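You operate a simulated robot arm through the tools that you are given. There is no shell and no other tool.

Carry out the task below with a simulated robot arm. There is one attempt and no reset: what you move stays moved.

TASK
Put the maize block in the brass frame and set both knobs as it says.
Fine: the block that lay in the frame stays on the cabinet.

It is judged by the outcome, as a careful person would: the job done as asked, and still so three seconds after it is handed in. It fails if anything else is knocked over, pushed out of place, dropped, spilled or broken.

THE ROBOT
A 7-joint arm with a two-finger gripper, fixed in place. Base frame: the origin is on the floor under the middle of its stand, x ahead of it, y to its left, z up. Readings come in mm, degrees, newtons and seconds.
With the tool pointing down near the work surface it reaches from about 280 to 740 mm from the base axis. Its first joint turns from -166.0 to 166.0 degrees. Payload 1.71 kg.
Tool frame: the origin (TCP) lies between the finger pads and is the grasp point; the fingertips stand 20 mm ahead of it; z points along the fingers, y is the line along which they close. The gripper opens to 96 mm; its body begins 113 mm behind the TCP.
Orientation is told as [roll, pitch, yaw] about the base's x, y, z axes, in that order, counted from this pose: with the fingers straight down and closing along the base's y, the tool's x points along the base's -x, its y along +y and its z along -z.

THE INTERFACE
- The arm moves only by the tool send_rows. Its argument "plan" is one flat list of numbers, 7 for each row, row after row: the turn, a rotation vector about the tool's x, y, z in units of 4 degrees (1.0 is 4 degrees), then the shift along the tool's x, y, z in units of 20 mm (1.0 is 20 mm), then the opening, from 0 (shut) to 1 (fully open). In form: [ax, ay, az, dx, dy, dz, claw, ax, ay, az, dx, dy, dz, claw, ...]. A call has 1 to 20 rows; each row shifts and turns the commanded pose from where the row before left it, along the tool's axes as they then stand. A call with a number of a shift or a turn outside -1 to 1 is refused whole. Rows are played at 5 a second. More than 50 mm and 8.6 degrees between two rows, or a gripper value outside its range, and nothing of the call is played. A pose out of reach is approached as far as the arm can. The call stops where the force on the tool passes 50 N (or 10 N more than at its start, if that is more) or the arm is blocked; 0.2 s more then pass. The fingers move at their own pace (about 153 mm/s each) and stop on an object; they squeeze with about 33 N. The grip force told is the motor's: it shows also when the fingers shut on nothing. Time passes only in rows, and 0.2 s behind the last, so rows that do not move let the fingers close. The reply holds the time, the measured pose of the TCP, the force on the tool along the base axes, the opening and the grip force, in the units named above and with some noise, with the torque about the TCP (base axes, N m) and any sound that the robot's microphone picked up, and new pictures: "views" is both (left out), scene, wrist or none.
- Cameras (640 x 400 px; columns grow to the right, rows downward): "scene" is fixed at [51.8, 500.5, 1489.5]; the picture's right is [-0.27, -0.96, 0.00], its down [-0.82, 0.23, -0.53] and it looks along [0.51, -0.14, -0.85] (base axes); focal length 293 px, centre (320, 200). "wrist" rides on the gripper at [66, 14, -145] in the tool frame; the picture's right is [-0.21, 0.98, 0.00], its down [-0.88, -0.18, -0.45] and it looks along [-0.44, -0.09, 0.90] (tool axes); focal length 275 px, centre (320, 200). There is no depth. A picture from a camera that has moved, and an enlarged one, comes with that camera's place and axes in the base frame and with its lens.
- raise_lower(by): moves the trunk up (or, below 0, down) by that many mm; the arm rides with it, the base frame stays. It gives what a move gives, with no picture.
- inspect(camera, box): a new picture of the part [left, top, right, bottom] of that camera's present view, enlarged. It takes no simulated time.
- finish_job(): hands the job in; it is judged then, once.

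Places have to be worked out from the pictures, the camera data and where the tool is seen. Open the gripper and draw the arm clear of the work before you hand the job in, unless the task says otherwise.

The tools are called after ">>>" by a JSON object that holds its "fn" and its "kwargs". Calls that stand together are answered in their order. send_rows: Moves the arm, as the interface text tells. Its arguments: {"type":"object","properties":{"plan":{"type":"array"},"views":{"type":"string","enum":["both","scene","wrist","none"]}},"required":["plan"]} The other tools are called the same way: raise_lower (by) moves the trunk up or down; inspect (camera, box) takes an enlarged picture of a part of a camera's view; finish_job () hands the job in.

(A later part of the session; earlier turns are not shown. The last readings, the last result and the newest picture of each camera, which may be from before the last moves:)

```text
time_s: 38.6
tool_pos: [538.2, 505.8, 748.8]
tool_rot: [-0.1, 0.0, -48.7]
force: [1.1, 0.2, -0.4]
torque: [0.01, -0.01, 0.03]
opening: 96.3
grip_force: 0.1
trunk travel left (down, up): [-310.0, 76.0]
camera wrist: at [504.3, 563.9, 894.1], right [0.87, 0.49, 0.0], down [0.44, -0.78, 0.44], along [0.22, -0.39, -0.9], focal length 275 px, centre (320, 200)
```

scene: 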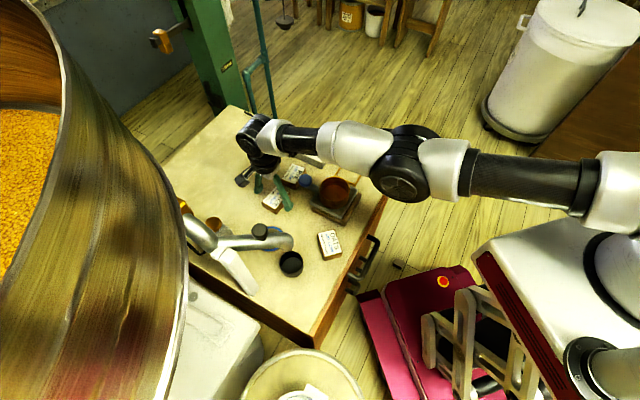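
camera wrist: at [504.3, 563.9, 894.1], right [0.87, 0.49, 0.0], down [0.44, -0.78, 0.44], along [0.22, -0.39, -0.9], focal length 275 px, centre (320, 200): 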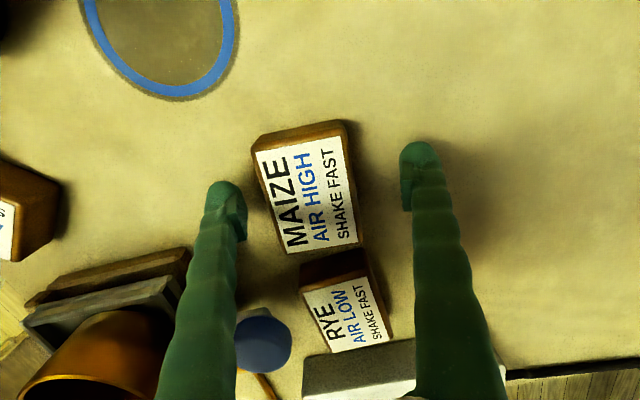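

It drifted about 5 mm outward at the edge of reach. I'll correct 5 mm toward the robot along the closing line before gripping.

>>> {"fn": "send_rows", "kwargs": {"plan": [0, 0, 0, 0, -0.25, 0, 1, 0, 0, 0, 0, 0, 0, 1], "views": "wrist"}}

```text
time_s: 39.2
tool_pos: [524.7, 490.0, 736.1]
tool_rot: [-2.3, -0.2, -49.1]
force: [12.0, 18.3, 31.3]
torque: [1.44, -1.46, 0.28]
opening: 96.3
grip_force: 0.1
trunk travel left (down, up): [-310.0, 76.0]
camera wrist: at [495.4, 552.9, 880.9], right [0.87, 0.49, -0.04], down [0.45, -0.77, 0.46], along [0.19, -0.42, -0.89], focal length 275 px, centre (320, 200)
```

wrist: 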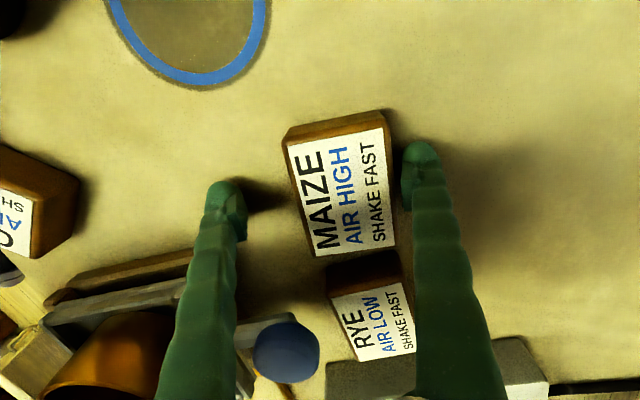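

Near full stretch the arm jumped inward and down, and the fingertips are pressing on the cabinet top (z≈716, 31 N). I'll lift off and let it settle.

>>> {"fn": "send_rows", "kwargs": {"plan": [0, 0, 0, 0, 0, -0.6, 1, 0, 0, 0, 0, 0, -0.6, 1, 0, 0, 0, 0, 0, 0, 1, 0, 0, 0, 0, 0, 0, 1, 0, 0, 0, 0, 0, 0, 1], "views": "wrist"}}

```text
time_s: 40.4
tool_pos: [526.5, 492.3, 752.0]
tool_rot: [-3.3, -0.2, -48.9]
force: [-0.1, 0.1, 0.1]
torque: [0.0, 0.0, 0.01]
opening: 95.8
grip_force: 0.1
out of reach, approached as far as the arm can: row 1, 2
trunk travel left (down, up): [-310.0, 76.0]
camera wrist: at [498.9, 556.4, 896.5], right [0.87, 0.49, -0.05], down [0.45, -0.76, 0.46], along [0.18, -0.43, -0.89], focal length 275 px, centre (320, 200)
```

wrist: 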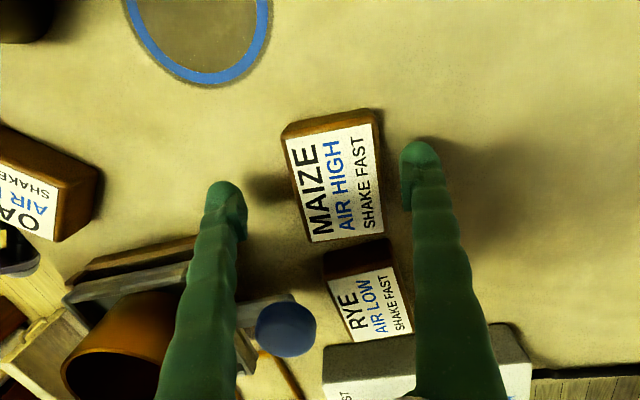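

The arm is folded so that lowering the trunk brings the wrist nearer shoulder height, which gives more reach. First I'll rise straight up about 180 mm, straightening the tilt, then lower the trunk.

>>> {"fn": "send_rows", "kwargs": {"plan": [0, 0, 0, 0, 0, -1, 1, 0, 0, 0, 0, 0, -1, 1, 0, 0, 0, 0, 0, -1, 1, -0.8, 0.05, 0, 0, 0, -1, 1, 0, 0, 0, 0, 0, -1, 1, 0, 0, 0, 0, 0, -1, 1, 0, 0, 0, 0, 0, -1, 1, 0, 0, 0, 0, 0, -1, 1, 0, 0, 0, 0, 0, 0, 1, 0, 0, 0, 0, 0, 0, 1], "views": "scene"}}

```text
time_s: 42.6
tool_pos: [556.9, 523.7, 908.3]
tool_rot: [-0.3, 0.1, -48.9]
force: [0.3, -0.2, -0.3]
torque: [0.01, 0.03, 0.01]
opening: 96.2
grip_force: 0.1
out of reach, approached as far as the arm can: row 1, 2, 3, 4, 5, 6, 7
trunk travel left (down, up): [-310.0, 76.0]
```

scene: 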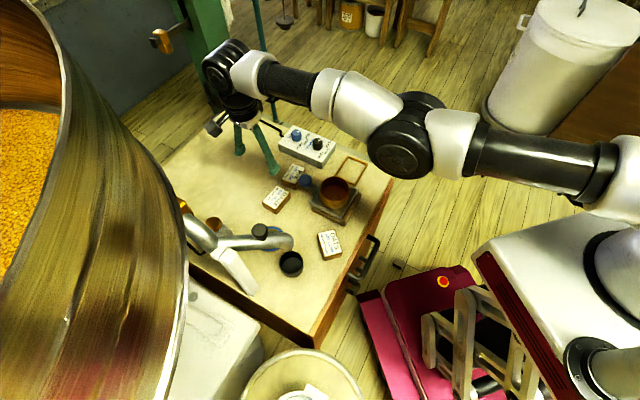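

The arm slid outward to (557, 524, 908). I'll pull back over the maize block first, before lowering the trunk.

>>> {"fn": "send_rows", "kwargs": {"plan": [0, 0, 0, -0.06, -0.55, 0, 1, 0, 0, 0, -0.06, -0.55, 0, 1, 0, 0, 0, 0, -0.55, 0, 1, 0, 0, 0, 0, 0, -1, 1, 0, 0, 0, 0, 0, -1, 1, 0, 0, 0, 0, 0, -1, 1, 0, 0, 0, 0, 0, 0, 1, 0, 0, 0, 0, 0, 0, 1], "views": "none"}}

```text
time_s: 44.4
tool_pos: [559.9, 525.5, 966.8]
tool_rot: [-0.3, 0.0, -48.7]
force: [-0.3, 0.1, -0.4]
torque: [-0.02, -0.01, 0.01]
opening: 95.9
grip_force: 0.0
out of reach, approached as far as the arm can: row 1, 2, 3, 4
trunk travel left (down, up): [-310.0, 76.0]
```

The tips are high at z≈947, so lowering the trunk now by 135 mm is safe and puts the work closer to shoulder level.

>>> {"fn": "raise_lower", "kwargs": {"by": -135}}

>>> {"fn": "send_rows", "kwargs": {"plan": [0, 0, 0, 0, -0.5, 0, 1, 0, 0, 0, 0, -0.5, 0, 1, 0, 0, 0, 0, 0, 0, 1, 0, 0, 0, 0, 0, 0, 1, 0, 0, 0, 0, 0, 0, 1], "views": "both"}}

```text
time_s: 46.0
tool_pos: [560.1, 525.5, 836.0]
tool_rot: [0.5, 0.0, -48.8]
force: [0.7, -1.0, 0.3]
torque: [0.0, 0.0, 0.01]
opening: 96.0
grip_force: 0.0
trunk travel left (down, up): [-175.0, 211.0]
```

```text
time_s: 47.2
tool_pos: [559.1, 527.4, 837.0]
tool_rot: [0.4, 0.0, -48.8]
force: [-0.4, -0.1, -0.2]
torque: [0.02, -0.01, -0.02]
opening: 96.0
grip_force: 0.1
out of reach, approached as far as the arm can: row 1, 2
trunk travel left (down, up): [-175.0, 211.0]
camera wrist: at [526.6, 584.2, 981.5], right [0.87, 0.49, 0.01], down [0.44, -0.78, 0.44], along [0.22, -0.38, -0.9], focal length 275 px, centre (320, 200)
```

scene: 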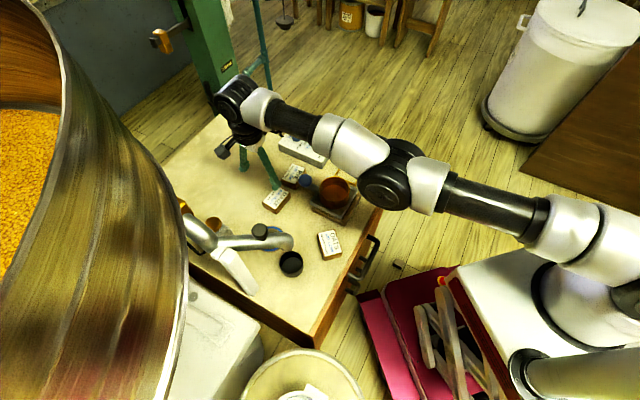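
wrist: 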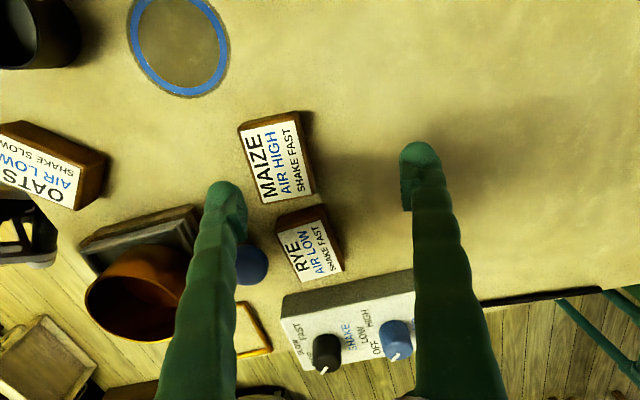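

At full stretch the arm seems stuck on its straight-elbow limit: inward commands give no motion. I'll push it outward a little in free air and then draw it back, to get it to bend again.

>>> {"fn": "send_rows", "kwargs": {"plan": [0, 0, 0, 0, 1, 0, 1, 0, 0, 0, 0, 1, 0, 1, 0, 0, 0, 0, 0, 0, 1, 0, 0, 0, 0, 0, 0, 1], "views": "none"}}

>>> {"fn": "send_rows", "kwargs": {"plan": [0, 0, 0, 0, -1, 0, 1, 0, 0, 0, 0, -1, 0, 1, 0, 0, 0, 0, -1, 0, 1, 0, 0, 0, 0, 0, 0, 1, 0, 0, 0, 0, 0, 0, 1], "views": "none"}}

```text
time_s: 48.2
tool_pos: [569.6, 535.6, 853.7]
tool_rot: [3.2, 0.3, -48.7]
force: [0.8, 0.2, 0.1]
torque: [-0.02, 0.05, -0.02]
opening: 95.8
grip_force: 0.0
out of reach, approached as far as the arm can: row 1, 2
trunk travel left (down, up): [-175.0, 211.0]
```

```text
time_s: 49.4
tool_pos: [560.1, 526.3, 835.9]
tool_rot: [0.3, 0.0, -48.7]
force: [-0.1, -0.5, -0.4]
torque: [-0.04, 0.05, -0.02]
opening: 96.2
grip_force: 0.0
out of reach, approached as far as the arm can: row 1, 2, 3
trunk travel left (down, up): [-175.0, 211.0]
```

Confirmed: the elbow is on the wrong side of straight, with a hard inner limit at r≈768. I'll push out harder and then try pulling in, to swing it through.

>>> {"fn": "send_rows", "kwargs": {"plan": [0, 0, 0, 0, 1, 0, 1, 0, 0, 0, 0, 1, 0, 1, 0, 0, 0, 0, 1, 0, 1, 0, 0, 0, 0, 1, 0, 1, 0, 0, 0, 0, 0, 0, 1, 0, 0, 0, 0, 0, 0, 1], "views": "none"}}

>>> {"fn": "send_rows", "kwargs": {"plan": [0, 0, 0, 0, -0.3, 0, 1, 0, 0, 0, 0, -0.3, 0, 1, 0, 0, 0, 0, -0.3, 0, 1, 0, 0, 0, 0, -0.3, 0, 1, 0, 0, 0, 0, 0, 0, 1], "views": "none"}}

```text
time_s: 50.8
tool_pos: [569.0, 535.4, 854.5]
tool_rot: [3.3, 0.2, -48.6]
force: [0.6, 0.8, 0.0]
torque: [-0.01, 0.01, 0.03]
opening: 96.3
grip_force: 0.2
out of reach, approached as far as the arm can: row 1, 2, 3, 4
trunk travel left (down, up): [-175.0, 211.0]
```

```text
time_s: 52.0
tool_pos: [559.8, 526.5, 837.5]
tool_rot: [0.4, 0.0, -48.8]
force: [0.1, 0.5, 0.3]
torque: [-0.01, -0.01, 0.02]
opening: 96.1
grip_force: 0.0
out of reach, approached as far as the arm can: row 1, 2, 3, 4
trunk travel left (down, up): [-175.0, 211.0]
```

The limit points fit a single straight-elbow sphere, so pure inward pulls give the elbow nothing to bend with. A diagonal down-and-inward move should make it flex, and it stays above the blocks (tips ≥ 770).

>>> {"fn": "send_rows", "kwargs": {"plan": [0, 0, 0, 0, -1, 0.7, 1, 0, 0, 0, 0, -1, 0.7, 1, 0, 0, 0, 0, -1, 0.6, 1, 0, 0, 0, 0, 0, 0, 1, 0, 0, 0, 0, 0, 0, 1], "views": "none"}}

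```text
time_s: 53.2
tool_pos: [557.1, 527.4, 797.5]
tool_rot: [0.2, 0.0, -48.8]
force: [0.1, 0.5, -0.2]
torque: [-0.01, 0.0, 0.03]
opening: 96.1
grip_force: 0.0
out of reach, approached as far as the arm can: row 1, 2, 3
trunk travel left (down, up): [-175.0, 211.0]
```

Still stuck. I'll try the opposite diagonal, up and inward.

>>> {"fn": "send_rows", "kwargs": {"plan": [0, 0, 0, 0, -1, -1, 1, 0, 0, 0, 0, -1, -1, 1, 0, 0, 0, 0, -1, -1, 1, 0, 0, 0, 0, -1, -1, 1, 0, 0, 0, 0, -1, -1, 1, 0, 0, 0, 0, 0, 0, 1, 0, 0, 0, 0, 0, 0, 1], "views": "scene"}}

```text
time_s: 54.8
tool_pos: [552.0, 532.4, 893.9]
tool_rot: [0.4, 0.0, -48.8]
force: [0.4, 0.2, -0.6]
torque: [0.04, 0.02, 0.0]
opening: 95.8
grip_force: 0.1
out of reach, approached as far as the arm can: row 1, 2, 3, 4, 5
trunk travel left (down, up): [-175.0, 211.0]
```

scene: 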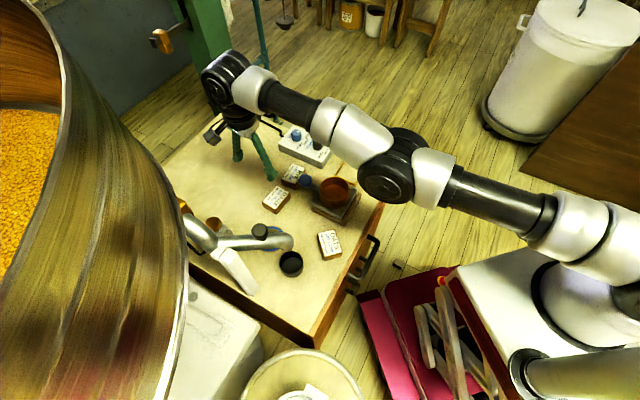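

I'll test whether a small 6 mm outward step is solvable from here; that tells me whether the elbow joint is free to move.

>>> {"fn": "send_rows", "kwargs": {"plan": [0, 0, 0, 0, 0.3, 0, 1, 0, 0, 0, 0, 0, 0, 1, 0, 0, 0, 0, 0, 0, 1], "views": "none"}}

```text
time_s: 55.6
tool_pos: [562.3, 541.0, 910.6]
tool_rot: [3.2, 0.2, -48.7]
force: [0.2, -1.1, 0.1]
torque: [0.01, 0.0, 0.01]
opening: 95.9
grip_force: 0.1
out of reach, approached as far as the arm can: row 1
trunk travel left (down, up): [-175.0, 211.0]
```

That toggled to a tilted pose, so the solver is constrained somewhere, possibly in the wrist turn. I'll unwind the yaw by 28° here in free air and then try moving inward.

>>> {"fn": "send_rows", "kwargs": {"plan": [0, 0, -1, 0, 0, 0, 1, 0, 0, -1, 0, 0, 0, 1, 0, 0, -1, 0, 0, 0, 1, 0, 0, -1, 0, 0, 0, 1, 0, 0, -1, 0, 0, 0, 1, 0, 0, -1, 0, 0, 0, 1, 0, 0, -1, 0, 0, 0, 1, 0, 0, 0, 0, 0, 0, 1], "views": "none"}}

>>> {"fn": "send_rows", "kwargs": {"plan": [0, 0, 0, 0.3, -0.8, 0, 1, 0, 0, 0, 0.3, -0.8, 0, 1, 0, 0, 0, 0.3, -0.8, 0, 1, 0, 0, 0, 0, 0, 0, 1, 0, 0, 0, 0, 0, 0, 1], "views": "none"}}

```text
time_s: 57.4
tool_pos: [563.4, 541.7, 908.1]
tool_rot: [2.8, -1.3, -20.6]
force: [0.6, -0.5, -0.3]
torque: [0.02, 0.03, -0.03]
opening: 96.1
grip_force: 0.0
trunk travel left (down, up): [-175.0, 211.0]
```

```text
time_s: 58.6
tool_pos: [554.0, 530.9, 892.2]
tool_rot: [0.3, -0.3, -20.7]
force: [0.0, 0.4, 0.5]
torque: [0.04, -0.01, 0.01]
opening: 95.8
grip_force: 0.1
out of reach, approached as far as the arm can: row 1, 2, 3
trunk travel left (down, up): [-175.0, 211.0]
```

The limits match an arm whose elbow is bent just past straight, on the wrong side. To get back through, I'll stretch to near maximum in small steps: go to the outer pose, realign yaw radially, then level the tilt gradually.

>>> {"fn": "send_rows", "kwargs": {"plan": [0, 0, 0, -0.13, 0.27, 0, 1, 0, 0, 0, 0, 0, 0, 1, 0, 0, 1, 0, 0, 0, 1, 0, 0, 1, 0, 0, 0, 1, 0, 0, 1, 0, 0, 0, 1, 0, 0, 1, 0, 0, 0, 1, 0, 0, 1, 0, 0, 0, 1, 0, 0, 1, 0, 0, 0, 1, 0, 0, 0, 0, 0, 0, 1], "views": "none"}}

>>> {"fn": "send_rows", "kwargs": {"plan": [0.1, 0, 0, 0, 0, 0, 1, 0.1, 0, 0, 0, 0, 0, 1, 0.1, 0, 0, 0, 0, 0, 1, 0.1, 0, 0, 0, 0, 0, 1, 0.1, 0, 0, 0, 0, 0, 1, 0, 0, 0, 0, 0, 0, 1], "views": "none"}}

```text
time_s: 60.6
tool_pos: [564.0, 542.1, 909.3]
tool_rot: [3.2, 0.0, -44.7]
force: [-0.8, -0.1, -0.2]
torque: [0.01, 0.0, -0.03]
opening: 96.1
grip_force: 0.1
out of reach, approached as far as the arm can: row 1
trunk travel left (down, up): [-175.0, 211.0]
```

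```text
time_s: 62.0
tool_pos: [556.1, 534.6, 908.2]
tool_rot: [1.2, -0.1, -44.7]
force: [0.8, -0.2, 0.1]
torque: [-0.01, -0.02, -0.02]
opening: 96.0
grip_force: 0.0
out of reach, approached as far as the arm can: row 2, 4
trunk travel left (down, up): [-175.0, 211.0]
```

The elbow still holds rigid. I'll probe with tiny steps (1–2 mm outward, one per row) to see whether the joint will leave its stop when the target is almost reachable.

>>> {"fn": "send_rows", "kwargs": {"plan": [0, 0, 0, 0, 0.05, 0, 1, 0, 0, 0, 0, 0.05, 0, 1, 0, 0, 0, 0, 0.05, 0, 1, 0, 0, 0, 0, 0.05, 0, 1, 0, 0, 0, 0, 0, 0, 1], "views": "none"}}

>>> {"fn": "send_rows", "kwargs": {"plan": [0, 0, 0, 0, -0.05, 0, 1, 0, 0, 0, 0, 0, 0, 1, 0, 0, 0, 0, 0, 0, 1], "views": "scene"}}

```text
time_s: 63.2
tool_pos: [556.8, 536.6, 909.5]
tool_rot: [1.2, 0.0, -44.7]
force: [0.0, 0.2, 1.4]
torque: [-0.01, -0.02, 0.0]
opening: 95.9
grip_force: 0.0
out of reach, approached as far as the arm can: row 2
trunk travel left (down, up): [-175.0, 211.0]
```

```text
time_s: 64.0
tool_pos: [556.2, 536.4, 909.0]
tool_rot: [1.2, 0.0, -44.6]
force: [0.5, -1.2, 0.0]
torque: [-0.01, -0.02, -0.02]
opening: 96.3
grip_force: 0.0
trunk travel left (down, up): [-175.0, 211.0]
```

scene: 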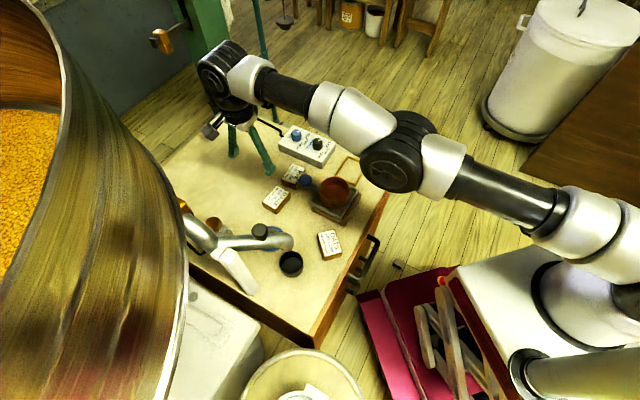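

The elbow appears to have shifted upward in this picture, and the last 1 mm inward step was accepted. I'll continue inward with small growing steps.

>>> {"fn": "send_rows", "kwargs": {"plan": [0, 0, 0, 0, -0.05, 0, 1, 0, 0, 0, 0, -0.05, 0, 1, 0, 0, 0, 0, -0.1, 0, 1, 0, 0, 0, 0, -0.1, 0, 1, 0, 0, 0, 0, -0.15, 0, 1, 0, 0, 0, 0, -0.15, 0, 1, 0, 0, 0, 0, -0.2, 0, 1, 0, 0, 0, 0, 0, 0, 1], "views": "scene"}}

```text
time_s: 65.8
tool_pos: [545.4, 526.1, 892.1]
tool_rot: [-1.6, 0.0, -44.6]
force: [-0.2, 0.8, -0.6]
torque: [0.0, 0.0, 0.02]
opening: 96.1
grip_force: 0.1
out of reach, approached as far as the arm can: row 5, 7
trunk travel left (down, up): [-175.0, 211.0]
```

scene: 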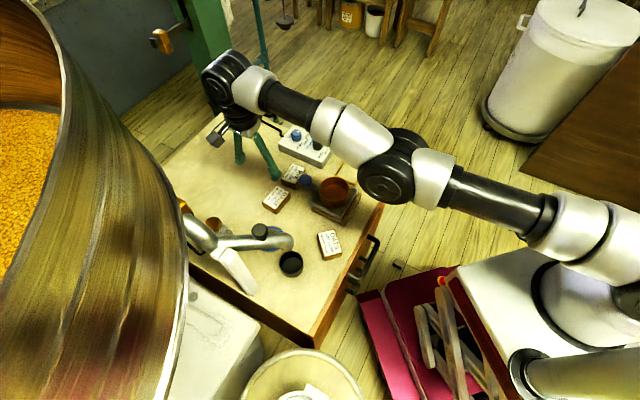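

Now I understand it: the solver creeps near the straight elbow, upward motion drove the elbow into its stop, and downward motion should flex it back. I'll raise the trunk for vertical room and then drive the arm down in free air.

>>> {"fn": "raise_lower", "kwargs": {"by": 200}}

>>> {"fn": "send_rows", "kwargs": {"plan": [-0.1, 0, 0, 0, 0, 0.5, 1, -0.1, 0, 0, 0, 0, 0.5, 1, -0.1, 0, 0, 0, 0, 0.5, 1, -0.1, 0, 0, 0, 0, 0.5, 1, 0, 0, 0, 0, 0, 0.5, 1, 0, 0, 0, 0, 0, 0.5, 1, 0, 0, 0, 0, 0, 0.5, 1, 0, 0, 0, 0, 0, 0.5, 1, 0, 0, 0, 0, 0, 0.5, 1, 0, 0, 0, 0, 0, 0.5, 1, 0, 0, 0, 0, 0, 0.5, 1, 0, 0, 0, 0, 0, 0.5, 1, 0, 0, 0, 0, 0, 0.5, 1, 0, 0, 0, 0, 0, 0.5, 1, 0, 0, 0, 0, 0, 0.5, 1, 0, 0, 0, 0, 0, 0.5, 1], "views": "scene"}}

```text
time_s: 68.0
tool_pos: [544.6, 525.7, 1086.0]
tool_rot: [-2.7, 0.0, -44.6]
force: [0.2, -1.1, -0.3]
torque: [0.0, 0.04, -0.03]
opening: 95.8
grip_force: 0.1
trunk travel left (down, up): [-375.0, 11.0]
```

```text
time_s: 71.4
tool_pos: [560.8, 543.1, 946.9]
tool_rot: [2.7, 0.0, -44.6]
force: [0.8, 0.0, 0.3]
torque: [-0.02, -0.01, -0.02]
opening: 96.4
grip_force: 0.0
out of reach, approached as far as the arm can: row 2, 4, 13
trunk travel left (down, up): [-375.0, 11.0]
```

scene: 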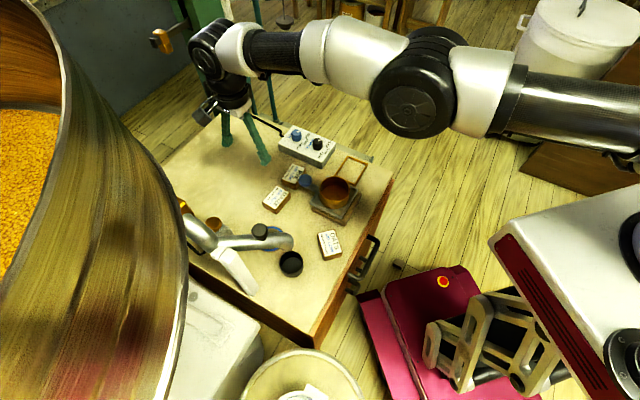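

The stretch is now right at maximum, with the elbow on the shoulder–wrist line. I'll continue down with a little inward motion so it bends to the proper side.

>>> {"fn": "send_rows", "kwargs": {"plan": [0, 0, 0, 0, -0.1, 0.5, 1, 0, 0, 0, 0, -0.15, 0.5, 1, 0, 0, 0, 0, -0.15, 0.5, 1, 0, 0, 0, 0, -0.2, 0.5, 1, 0, 0, 0, 0, -0.2, 0.5, 1, 0, 0, 0, 0, -0.25, 0.5, 1, 0, 0, 0, 0, -0.3, 0.3, 1, 0, 0, 0, 0, -0.3, 0.3, 1, 0, 0, 0, 0, -0.3, 0.2, 1, 0, 0, 0, 0, -0.3, 0.2, 1, 0, 0, 0, 0, 0, 0, 1], "views": "scene"}}

```text
time_s: 73.8
tool_pos: [527.0, 507.2, 865.2]
tool_rot: [2.8, 0.0, -44.6]
force: [0.1, 0.3, 0.0]
torque: [-0.02, -0.05, -0.02]
opening: 95.9
grip_force: 0.1
trunk travel left (down, up): [-375.0, 11.0]
```

scene: 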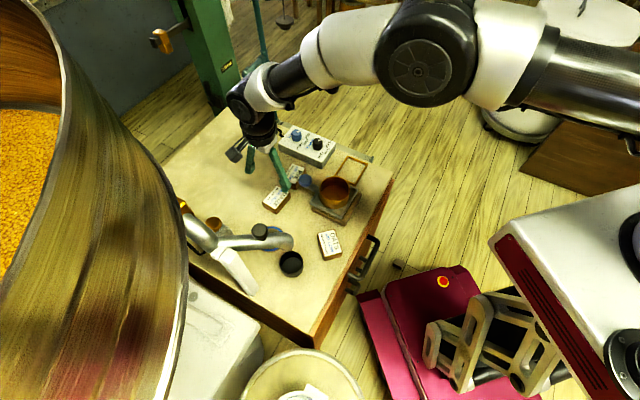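

It's free: the elbow is bent the right way again, with no reach warnings. I'll retract inward, level the tool, and rise in free air so the trunk can be lowered into a comfortable range.

>>> {"fn": "send_rows", "kwargs": {"plan": [0, 0, 0, 0, -1, 0, 1, 0.35, 0, 0, 0, -1, 0, 1, 0.35, 0, 0, 0, -1, 0, 1, 0, 0, 0, 0, -1, 0, 1, 0, 0, 0, 0, -1, 0, 1, 0, 0, 0, 0, -1, -0.5, 1, 0, 0, 0, 0, 0, -1, 1, 0, 0, 0, 0, 0, -1, 1, 0, 0, 0, 0, 0, -1, 1, 0, 0, 0, 0, 0, -1, 1, 0, 0, 0, 0, 0, -1, 1, 0, 0, 0, 0, 0, -1, 1, 0, 0, 0, 0, 0, -1, 1, 0, 0, 0, 0, 0, -1, 1, 0, 0, 0, 0, 0, 0, 1], "views": "scene"}}

```text
time_s: 77.0
tool_pos: [442.2, 418.0, 1033.9]
tool_rot: [-0.1, -0.1, -44.6]
force: [0.2, -0.2, -0.2]
torque: [-0.01, 0.01, 0.01]
opening: 95.9
grip_force: 0.0
trunk travel left (down, up): [-375.0, 11.0]
```

scene: 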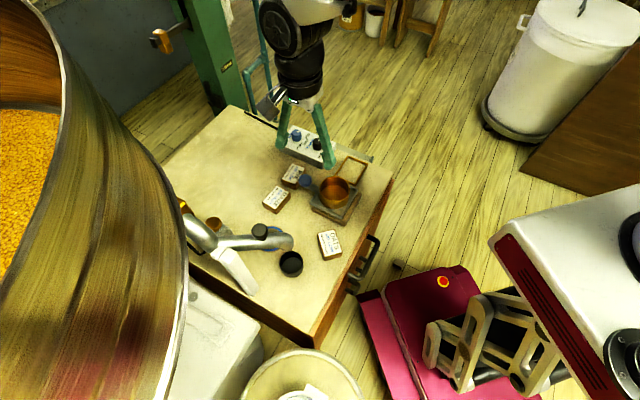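

Everything is normal again at (442, 418, 1034). I'll lower the trunk 215 mm (tips stay ~800, above all nearby items) to put the work near shoulder level.

>>> {"fn": "raise_lower", "kwargs": {"by": -215}}

```text
time_s: 79.3
tool_pos: [440.8, 420.7, 818.7]
tool_rot: [0.1, 0.0, -44.7]
force: [0.4, 0.5, 0.4]
torque: [-0.02, 0.0, 0.01]
opening: 95.9
grip_force: 0.0
trunk travel left (down, up): [-160.0, 226.0]
```

Now I'll move out over maize at z≈800 with yaw −48.7°.

>>> {"fn": "send_rows", "kwargs": {"plan": [0, 0, 0, -0.073, 0.872, 0, 1, 0, 0, 0, -0.073, 0.872, 0, 1, 0, 0, 0, -0.073, 0.872, 0, 1, 0, 0, 0, -0.073, 0.872, 0, 1, 0, 0, 0, -0.073, 0.872, 0, 1, 0, 0, 0, -0.073, 0.872, 0, 1, 0, 0, 0, -0.073, 0.872, 0, 1, 0, 0, 1, 0, 0, 0.9, 1, 0, 0, 0, 0, 0, 0, 1, 0, 0, 0, 0, 0, 0, 1]}}

```text
time_s: 81.5
tool_pos: [536.3, 500.8, 798.1]
tool_rot: [-0.1, 0.0, -48.7]
force: [0.7, -0.2, -0.5]
torque: [-0.04, 0.02, 0.04]
opening: 95.9
grip_force: 0.0
trunk travel left (down, up): [-160.0, 226.0]
camera wrist: at [502.0, 558.7, 944.0], right [0.87, 0.49, 0.0], down [0.44, -0.78, 0.44], along [0.22, -0.39, -0.9], focal length 275 px, centre (320, 200)
```

scene: 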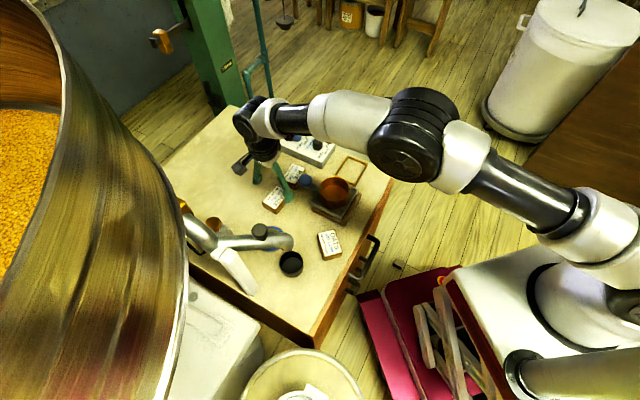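
wrist: 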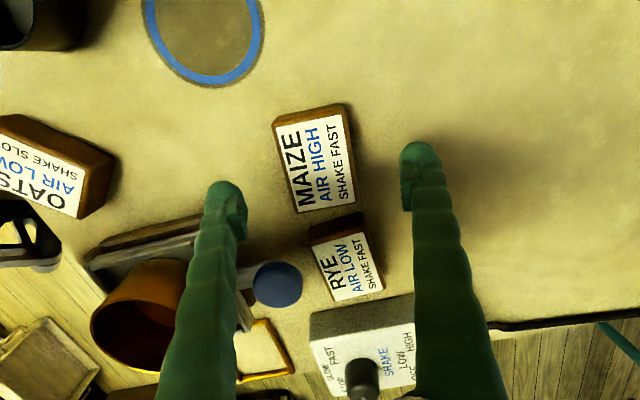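

Clean approach, centred within about 2 mm. Descending to z≈750.

>>> {"fn": "send_rows", "kwargs": {"plan": [0, 0, 0, 0.03, -0.08, 0.6, 1, 0, 0, 0, 0, 0, 0.6, 1, 0, 0, 0, 0, 0, 0.6, 1, 0, 0, 0, 0, 0, 0.55, 1, 0, 0, 0, 0, 0, 0, 1, 0, 0, 0, 0, 0, 0, 1], "views": "wrist"}}

```text
time_s: 82.9
tool_pos: [532.9, 499.9, 754.0]
tool_rot: [-0.1, 0.0, -48.6]
force: [-0.1, -0.1, 0.2]
torque: [-0.02, -0.02, 0.01]
opening: 95.7
grip_force: 0.0
trunk travel left (down, up): [-160.0, 226.0]
camera wrist: at [499.9, 557.8, 899.6], right [0.87, 0.49, 0.0], down [0.44, -0.78, 0.44], along [0.22, -0.39, -0.9], focal length 275 px, centre (320, 200)
```

wrist: 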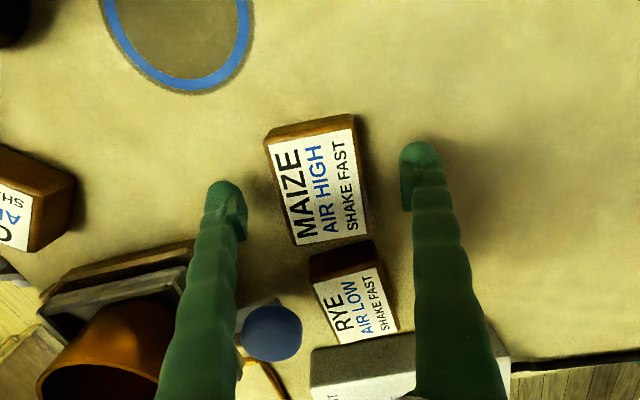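

Well centred. I'll go down 3 mm more and close on the maize block.

>>> {"fn": "send_rows", "kwargs": {"plan": [0, 0, 0, 0.05, 0, 0.17, 1, 0, 0, 0, 0, 0, 0, 1, 0, 0, 0, 0, 0, 0, 0, 0, 0, 0, 0, 0, 0, 0, 0, 0, 0, 0, 0, 0, 0], "views": "wrist"}}

```text
time_s: 84.1
tool_pos: [533.3, 500.6, 751.0]
tool_rot: [-0.2, 0.1, -48.5]
force: [-0.3, -0.5, 0.0]
torque: [-0.01, 0.02, 0.02]
opening: 52.7
grip_force: 32.8
trunk travel left (down, up): [-160.0, 226.0]
camera wrist: at [499.6, 558.5, 896.0], right [0.87, 0.49, 0.0], down [0.44, -0.78, 0.44], along [0.22, -0.39, -0.9], focal length 275 px, centre (320, 200)
```

wrist: 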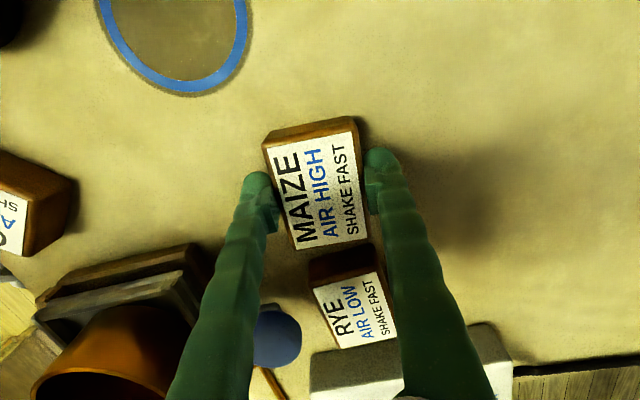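

Gripped at 52.7 mm and centred. I'll lift it and check the hold.

>>> {"fn": "send_rows", "kwargs": {"plan": [0, 0, 0, 0, 0, -0.4, 0, 0, 0, 0, 0, 0, -0.8, 0, 0, 0, 0, 0, 0, -1, 0, 0, 0, 0, 0, 0, -1, 0, 0, 0, 0, 0, 0, -1, 0, 0, 0, 0, 0, 0, -1, 0, 0, 0, 0, 0, 0, 0, 0], "views": "wrist"}}

>>> {"fn": "send_rows", "kwargs": {"plan": [0, 0, 0, -0.962, -0.549, 0, 0, 0, 0, 0, -0.962, -0.549, 0, 0, 0, 0, 0, -0.962, -0.549, 0, 0, 0, 0, 0, -0.962, -0.549, 0, 0, 0, 0, 0, -0.962, -0.549, 0, 0, 0, 0, 0, -0.962, -0.549, 0, 0, 0, 0, 0, -0.962, -0.549, 0, 0, 0, 0, 0, -0.962, -0.549, 0, 0, 0, 0, 0, -0.962, -0.549, 0, 0, 0, 0, 0, -0.962, -0.549, 0, 0, 0, 0, 0, -0.962, -0.549, 0, 0, 0, 0, 0, -0.962, -0.549, 0, 0, 0, 0, -0.9, 0, 0, 0, 0, 0, 0, 0, 0, 0, 0, 0, 0, 0, 0, 0, 0, 0, 0], "views": "both"}}

```text
time_s: 85.7
tool_pos: [532.7, 499.4, 853.7]
tool_rot: [-0.2, -0.1, -48.7]
force: [-0.7, 0.2, -0.4]
torque: [0.02, 0.0, 0.02]
opening: 52.8
grip_force: 33.6
trunk travel left (down, up): [-160.0, 226.0]
camera wrist: at [498.9, 557.1, 998.9], right [0.87, 0.49, 0.0], down [0.44, -0.78, 0.44], along [0.22, -0.39, -0.9], focal length 275 px, centre (320, 200)
```

wrist: 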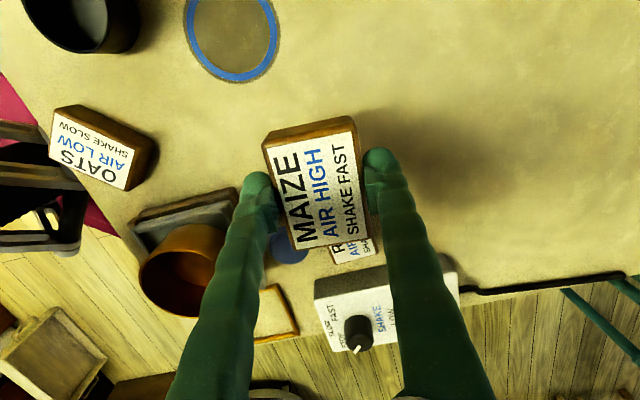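

```text
time_s: 88.9
tool_pos: [585.9, 240.0, 854.7]
tool_rot: [0.0, 0.0, -44.9]
force: [0.0, 0.1, -0.9]
torque: [0.01, 0.01, 0.0]
opening: 52.9
grip_force: 32.7
trunk travel left (down, up): [-160.0, 226.0]
camera wrist: at [548.4, 295.5, 1000.7], right [0.84, 0.55, 0.0], down [0.49, -0.75, 0.44], along [0.24, -0.37, -0.9], focal length 275 px, centre (320, 200)
```

scene: 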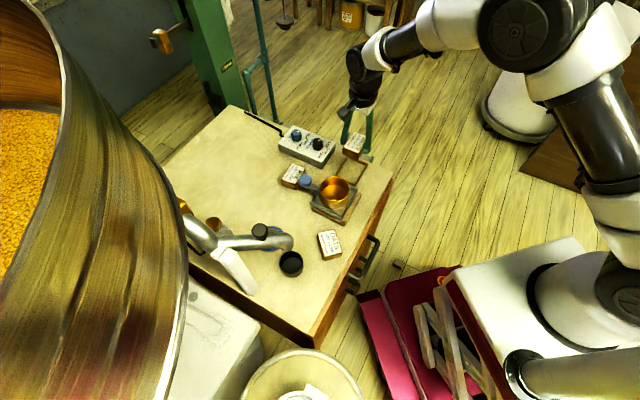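
wrist: 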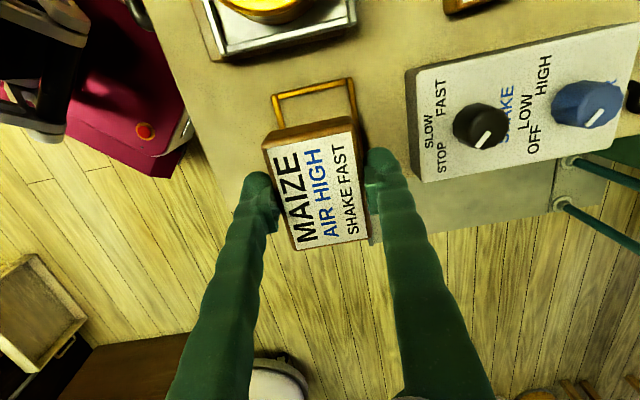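

Maize hangs over the frame. I'll zoom to check the visible frame corners against the tool position before lowering.

>>> {"fn": "inspect", "kwargs": {"camera": "wrist", "box": [255, 60, 385, 170]}}

>>> {"fn": "inspect", "kwargs": {"camera": "scene", "box": [320, 110, 390, 180]}}

```text
3.64 times, centred on (320, 115) of wrist
camera zoom: at [548.4, 295.5, 1000.7], right [0.84, 0.55, 0.0], down [0.49, -0.75, 0.44], along [0.24, -0.37, -0.9], focal length 1001 px, centre (320, 509)
```

zoom: 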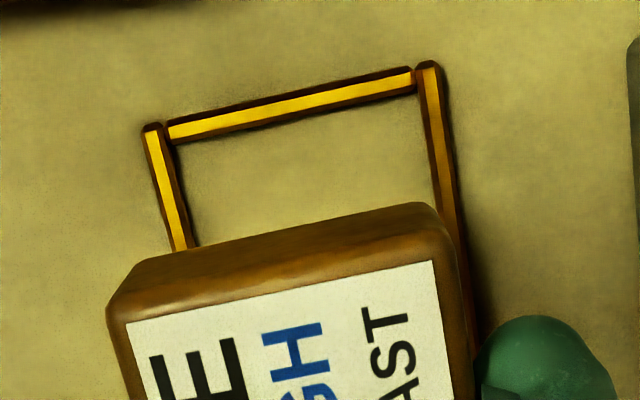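

```text
5.71 times, centred on (355, 145) of scene
camera zoom: at [51.8, 500.5, 1489.5], right [-0.27, -0.96, 0.0], down [-0.82, 0.23, -0.53], along [0.51, -0.14, -0.85], focal length 1674 px, centre (120, 514)
```

zoom: 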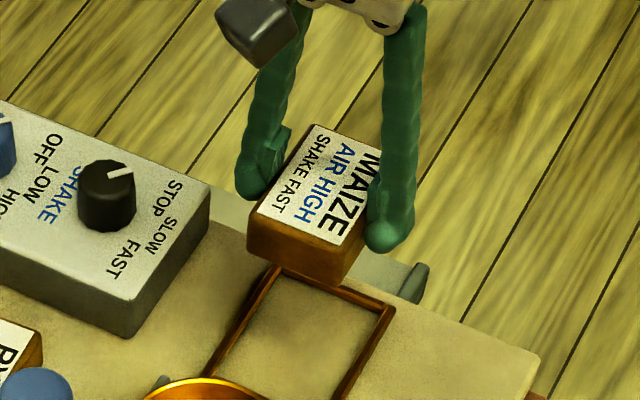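

The frame hasn't moved, with its centre at (587, 240.3). I'll apply a 2 mm correction and lower to just above the rim for a check.

>>> {"fn": "send_rows", "kwargs": {"plan": [0, 0, 0, 0, 0.1, 0, 0, 0, 0, 0, 0, 0, 1, 0, 0, 0, 0, 0, 0, 1, 0, 0, 0, 0, 0, 0, 1, 0, 0, 0, 0, 0, 0, 0.9, 0, 0, 0, 0, 0, 0, 0, 0, 0, 0, 0, 0, 0, 0, 0]}}

>>> {"fn": "inspect", "kwargs": {"camera": "wrist", "box": [240, 80, 400, 260]}}

>>> {"fn": "inspect", "kwargs": {"camera": "scene", "box": [320, 130, 390, 190]}}

```text
time_s: 90.5
tool_pos: [586.8, 239.0, 776.5]
tool_rot: [0.0, 0.1, -45.0]
force: [0.4, 0.6, -0.6]
torque: [0.02, -0.01, -0.03]
opening: 52.6
grip_force: 33.1
trunk travel left (down, up): [-160.0, 226.0]
camera wrist: at [550.0, 295.6, 921.8], right [0.84, 0.55, 0.0], down [0.49, -0.75, 0.44], along [0.24, -0.37, -0.9], focal length 275 px, centre (320, 200)
```

scene: 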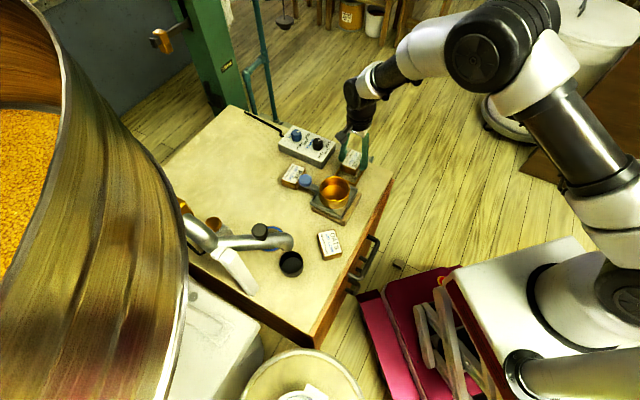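
wrist: 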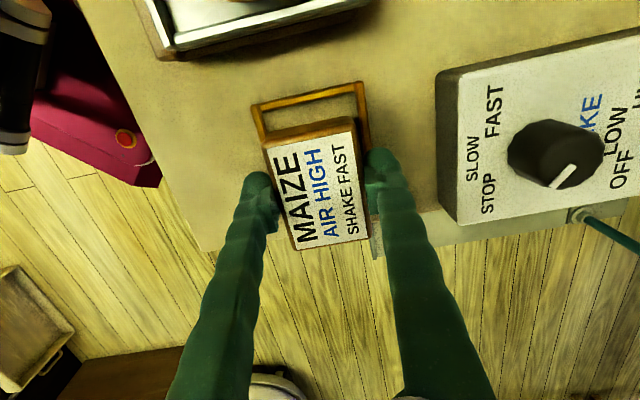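

```text
2.22 times, centred on (320, 170) of wrist
camera zoom: at [550.0, 295.6, 921.8], right [0.84, 0.55, 0.0], down [0.49, -0.75, 0.44], along [0.24, -0.37, -0.9], focal length 612 px, centre (320, 267)
```

zoom: 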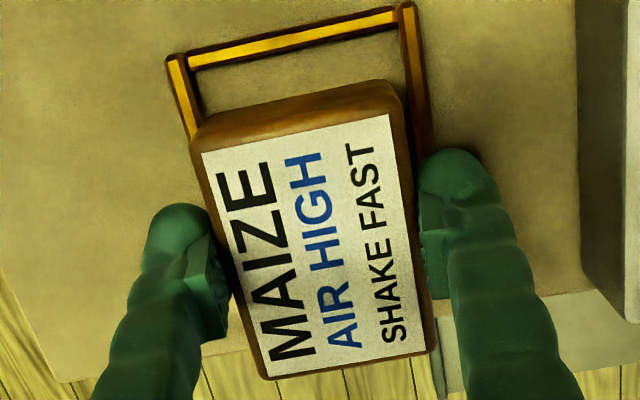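

```text
6.67 times, centred on (355, 160) of scene
camera zoom: at [51.8, 500.5, 1489.5], right [-0.27, -0.96, 0.0], down [-0.82, 0.23, -0.53], along [0.51, -0.14, -0.85], focal length 1953 px, centre (87, 467)
```

zoom: 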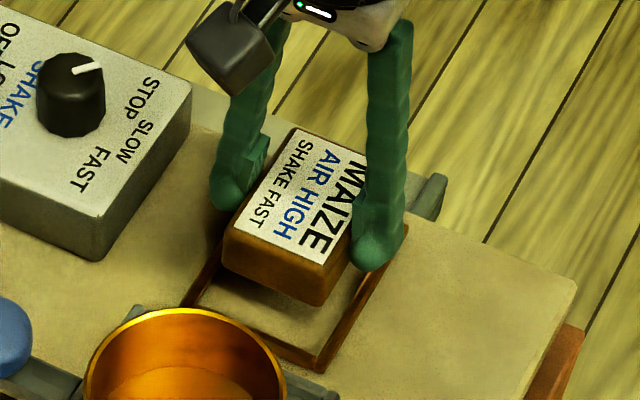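

The alignment is good to about 1 mm. I'll lower into the frame, creeping at the end and watching the force.

>>> {"fn": "send_rows", "kwargs": {"plan": [0, 0, 0, 0.03, 0.04, 0.4, 0, 0, 0, 0, 0, 0, 0.4, 0, 0, 0, 0, 0, 0, 0.2, 0, 0, 0, 0, 0, 0, 0.1, 0, 0, 0, 0, 0, 0, 0, 0]}}

>>> {"fn": "inspect", "kwargs": {"camera": "scene", "box": [320, 130, 390, 190]}}

```text
time_s: 91.7
tool_pos: [585.0, 240.9, 753.6]
tool_rot: [0.1, 0.0, -45.1]
force: [-0.5, 0.1, -1.2]
torque: [0.03, -0.03, -0.02]
opening: 52.8
grip_force: 32.6
trunk travel left (down, up): [-160.0, 226.0]
camera wrist: at [549.1, 297.2, 899.3], right [0.84, 0.55, 0.0], down [0.49, -0.75, 0.44], along [0.24, -0.37, -0.9], focal length 275 px, centre (320, 200)
```

scene: 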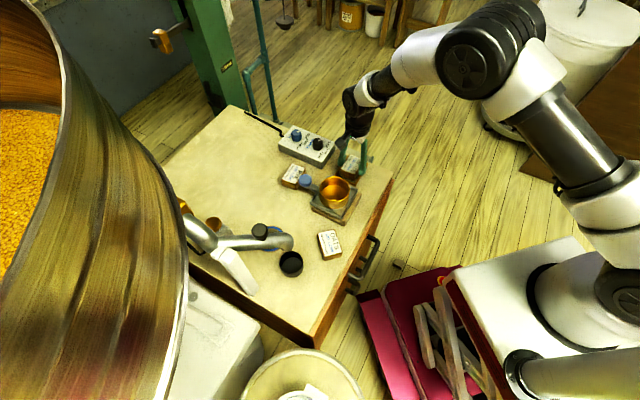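
wrist: 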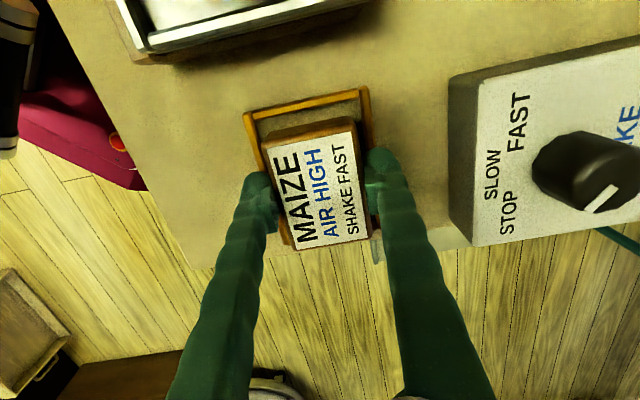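

```text
6.67 times, centred on (355, 160) of scene
camera zoom: at [51.8, 500.5, 1489.5], right [-0.27, -0.96, 0.0], down [-0.82, 0.23, -0.53], along [0.51, -0.14, -0.85], focal length 1953 px, centre (87, 467)
```

zoom: 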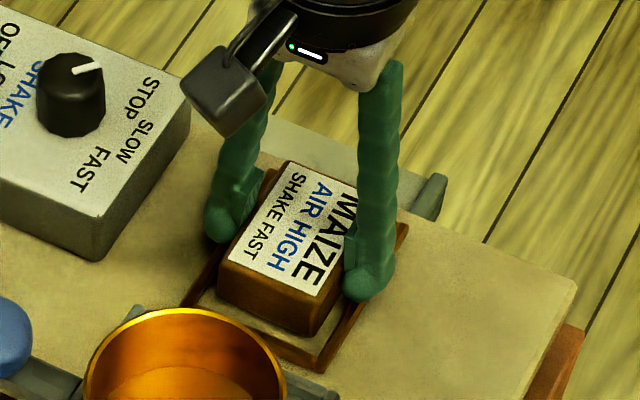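

The block sits inside the frame outline. Creeping down the last millimetres.

>>> {"fn": "send_rows", "kwargs": {"plan": [0, 0, 0, -0.04, 0, 0.05, 0, 0, 0, 0, 0, 0, 0.05, 0, 0, 0, 0, 0, 0, 0.04, 0, 0, 0, 0, 0, 0, 0, 0], "views": "none"}}

```text
time_s: 92.7
tool_pos: [586.0, 240.4, 751.0]
tool_rot: [0.1, 0.0, -45.0]
force: [-0.2, -0.1, -1.2]
torque: [0.01, 0.0, 0.02]
opening: 53.0
grip_force: 32.7
trunk travel left (down, up): [-160.0, 226.0]
```

>>> {"fn": "send_rows", "kwargs": {"plan": [0, 0, 0, 0, 0, 0.04, 0, 0, 0, 0, 0, 0, 0.03, 0, 0, 0, 0, 0, 0, 0, 0], "views": "none"}}

```text
time_s: 93.5
tool_pos: [588.2, 240.4, 751.1]
tool_rot: [-0.1, 0.0, -44.9]
force: [-1.1, 0.0, 1.8]
torque: [-0.06, 0.0, -0.02]
opening: 52.4
grip_force: 32.6
trunk travel left (down, up): [-160.0, 226.0]
```

A slight upward force is starting; one more half-millimetre to confirm seating.

>>> {"fn": "send_rows", "kwargs": {"plan": [0, 0, 0, 0, 0, 0.03, 0, 0, 0, 0, 0, 0, 0, 0], "views": "none"}}

```text
time_s: 94.1
tool_pos: [587.6, 241.0, 749.8]
tool_rot: [0.0, 0.0, -45.0]
force: [1.2, 1.8, 9.8]
torque: [-0.01, 0.22, 0.01]
opening: 52.6
grip_force: 33.1
trunk travel left (down, up): [-160.0, 226.0]
```

Seated, with 9.8 N at z≈749.8. I'll open the gripper part-way to release and look.

>>> {"fn": "send_rows", "kwargs": {"plan": [0, 0, 0, 0, 0, -0.02, 0.3, 0, 0, 0, 0, 0, 0, 0.75, 0, 0, 0, 0, 0, 0, 0.8, 0, 0, 0, 0, 0, 0, 0.8], "views": "wrist"}}

```text
time_s: 95.1
tool_pos: [587.1, 240.9, 750.6]
tool_rot: [0.0, 0.0, -45.0]
force: [0.6, 0.1, 0.1]
torque: [-0.03, 0.02, 0.0]
opening: 76.8
grip_force: 0.1
trunk travel left (down, up): [-160.0, 226.0]
camera wrist: at [549.9, 296.7, 895.1], right [0.84, 0.55, 0.0], down [0.49, -0.75, 0.44], along [0.24, -0.37, -0.9], focal length 275 px, centre (320, 200)
```

wrist: 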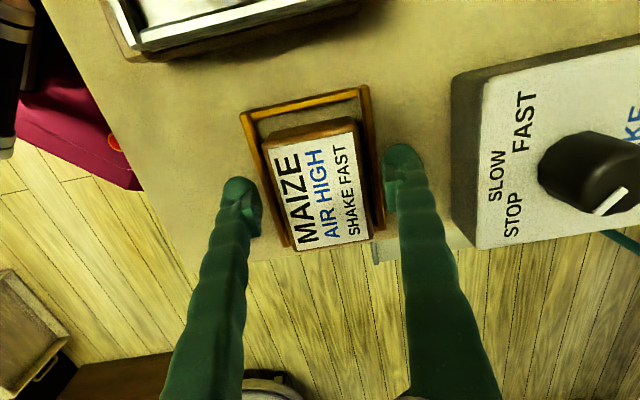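

Maize is seated in the brass frame and the fingers are clear. I'll rise and look at the result and the knob panel.

>>> {"fn": "send_rows", "kwargs": {"plan": [0, 0, 0, 0, 0, -0.5, 0.8, 0, 0, 0, 0, 0, -1, 0.8, 0, 0, 0, 0, 0, -1, 0.8, 0, 0, 0, 0, 0, -1, 0.8, 0, 0, 0, 0, 0, -1, 0.8, 0, 0, 0, 0, 0, -1, 0.8, 0, 0, 0, 0, 0, -1, 0.8, 0, 0, 0, 0, 0, 0, 0.8]}}

>>> {"fn": "inspect", "kwargs": {"camera": "wrist", "box": [370, 20, 640, 190]}}

>>> {"fn": "inspect", "kwargs": {"camera": "wrist", "box": [255, 60, 385, 190]}}

```text
time_s: 96.9
tool_pos: [586.2, 241.7, 881.3]
tool_rot: [0.1, 0.0, -44.9]
force: [0.3, 1.2, -0.4]
torque: [0.02, -0.02, -0.02]
opening: 76.7
grip_force: 0.0
trunk travel left (down, up): [-160.0, 226.0]
camera wrist: at [549.1, 297.3, 1026.0], right [0.84, 0.55, 0.0], down [0.49, -0.75, 0.44], along [0.24, -0.37, -0.9], focal length 275 px, centre (320, 200)
```

scene: 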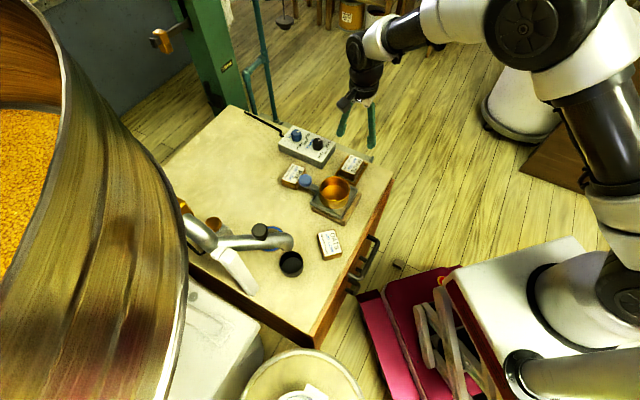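
wrist: 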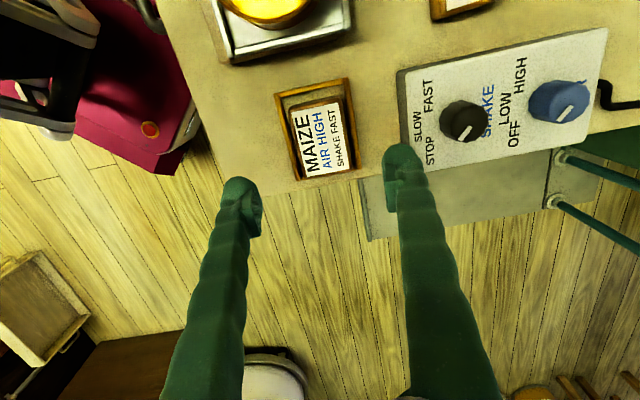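

```text
2.35 times, centred on (505, 105) of wrist
camera zoom: at [549.1, 297.3, 1026.0], right [0.84, 0.55, 0.0], down [0.49, -0.75, 0.44], along [0.24, -0.37, -0.9], focal length 648 px, centre (-115, 424)
```

zoom: 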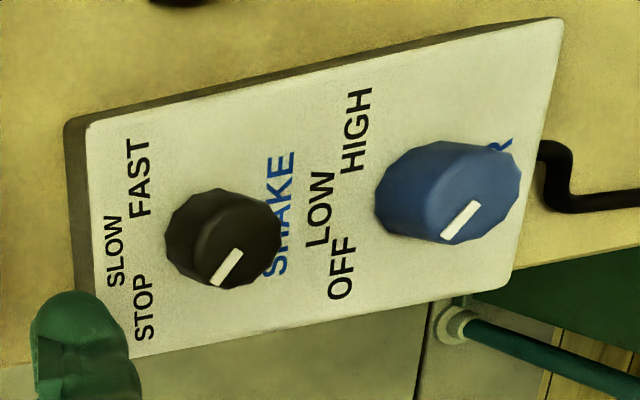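

```text
3.08 times, centred on (320, 125) of wrist
camera zoom: at [549.1, 297.3, 1026.0], right [0.84, 0.55, 0.0], down [0.49, -0.75, 0.44], along [0.24, -0.37, -0.9], focal length 847 px, centre (320, 431)
```

zoom: 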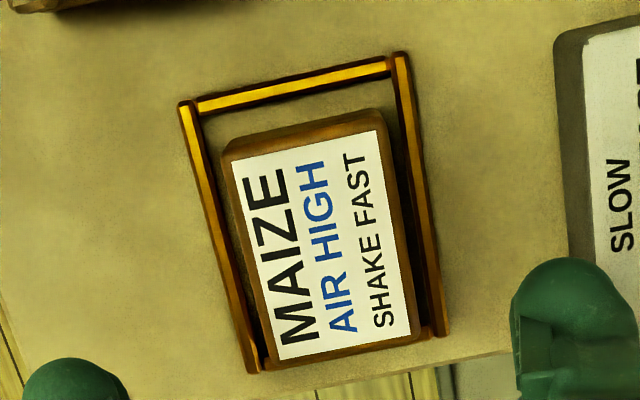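

Maize sits square inside the brass frame. Next are the knobs, which both need a 90° clockwise turn (OFF→HIGH, STOP→FAST). I'll rise 120 mm and lower the trunk the same amount so the far panel is comfortably reachable with a tilted tool.

>>> {"fn": "send_rows", "kwargs": {"plan": [0, 0, 0, 0, 0, -1, 0.8, 0, 0, 0, 0, 0, -1, 0.8, 0, 0, 0, 0, 0, -1, 0.8, 0, 0, 0, 0, 0, -1, 0.8, 0, 0, 0, 0, 0, -1, 0.8, 0, 0, 0, 0, 0, -1, 0.8, 0, 0, 0, 0, 0, 0, 0.8], "views": "none"}}

>>> {"fn": "raise_lower", "kwargs": {"by": -120}}

```text
time_s: 98.5
tool_pos: [586.7, 243.3, 1001.4]
tool_rot: [0.0, 0.0, -45.0]
force: [0.8, -0.2, 0.5]
torque: [-0.01, 0.0, 0.03]
opening: 76.5
grip_force: 0.1
trunk travel left (down, up): [-160.0, 226.0]
```

```text
time_s: 100.0
tool_pos: [586.2, 242.3, 879.2]
tool_rot: [-0.1, 0.0, -45.1]
force: [-0.2, 0.5, -0.1]
torque: [-0.01, 0.0, 0.0]
opening: 76.8
grip_force: 0.1
trunk travel left (down, up): [-40.0, 346.0]
```

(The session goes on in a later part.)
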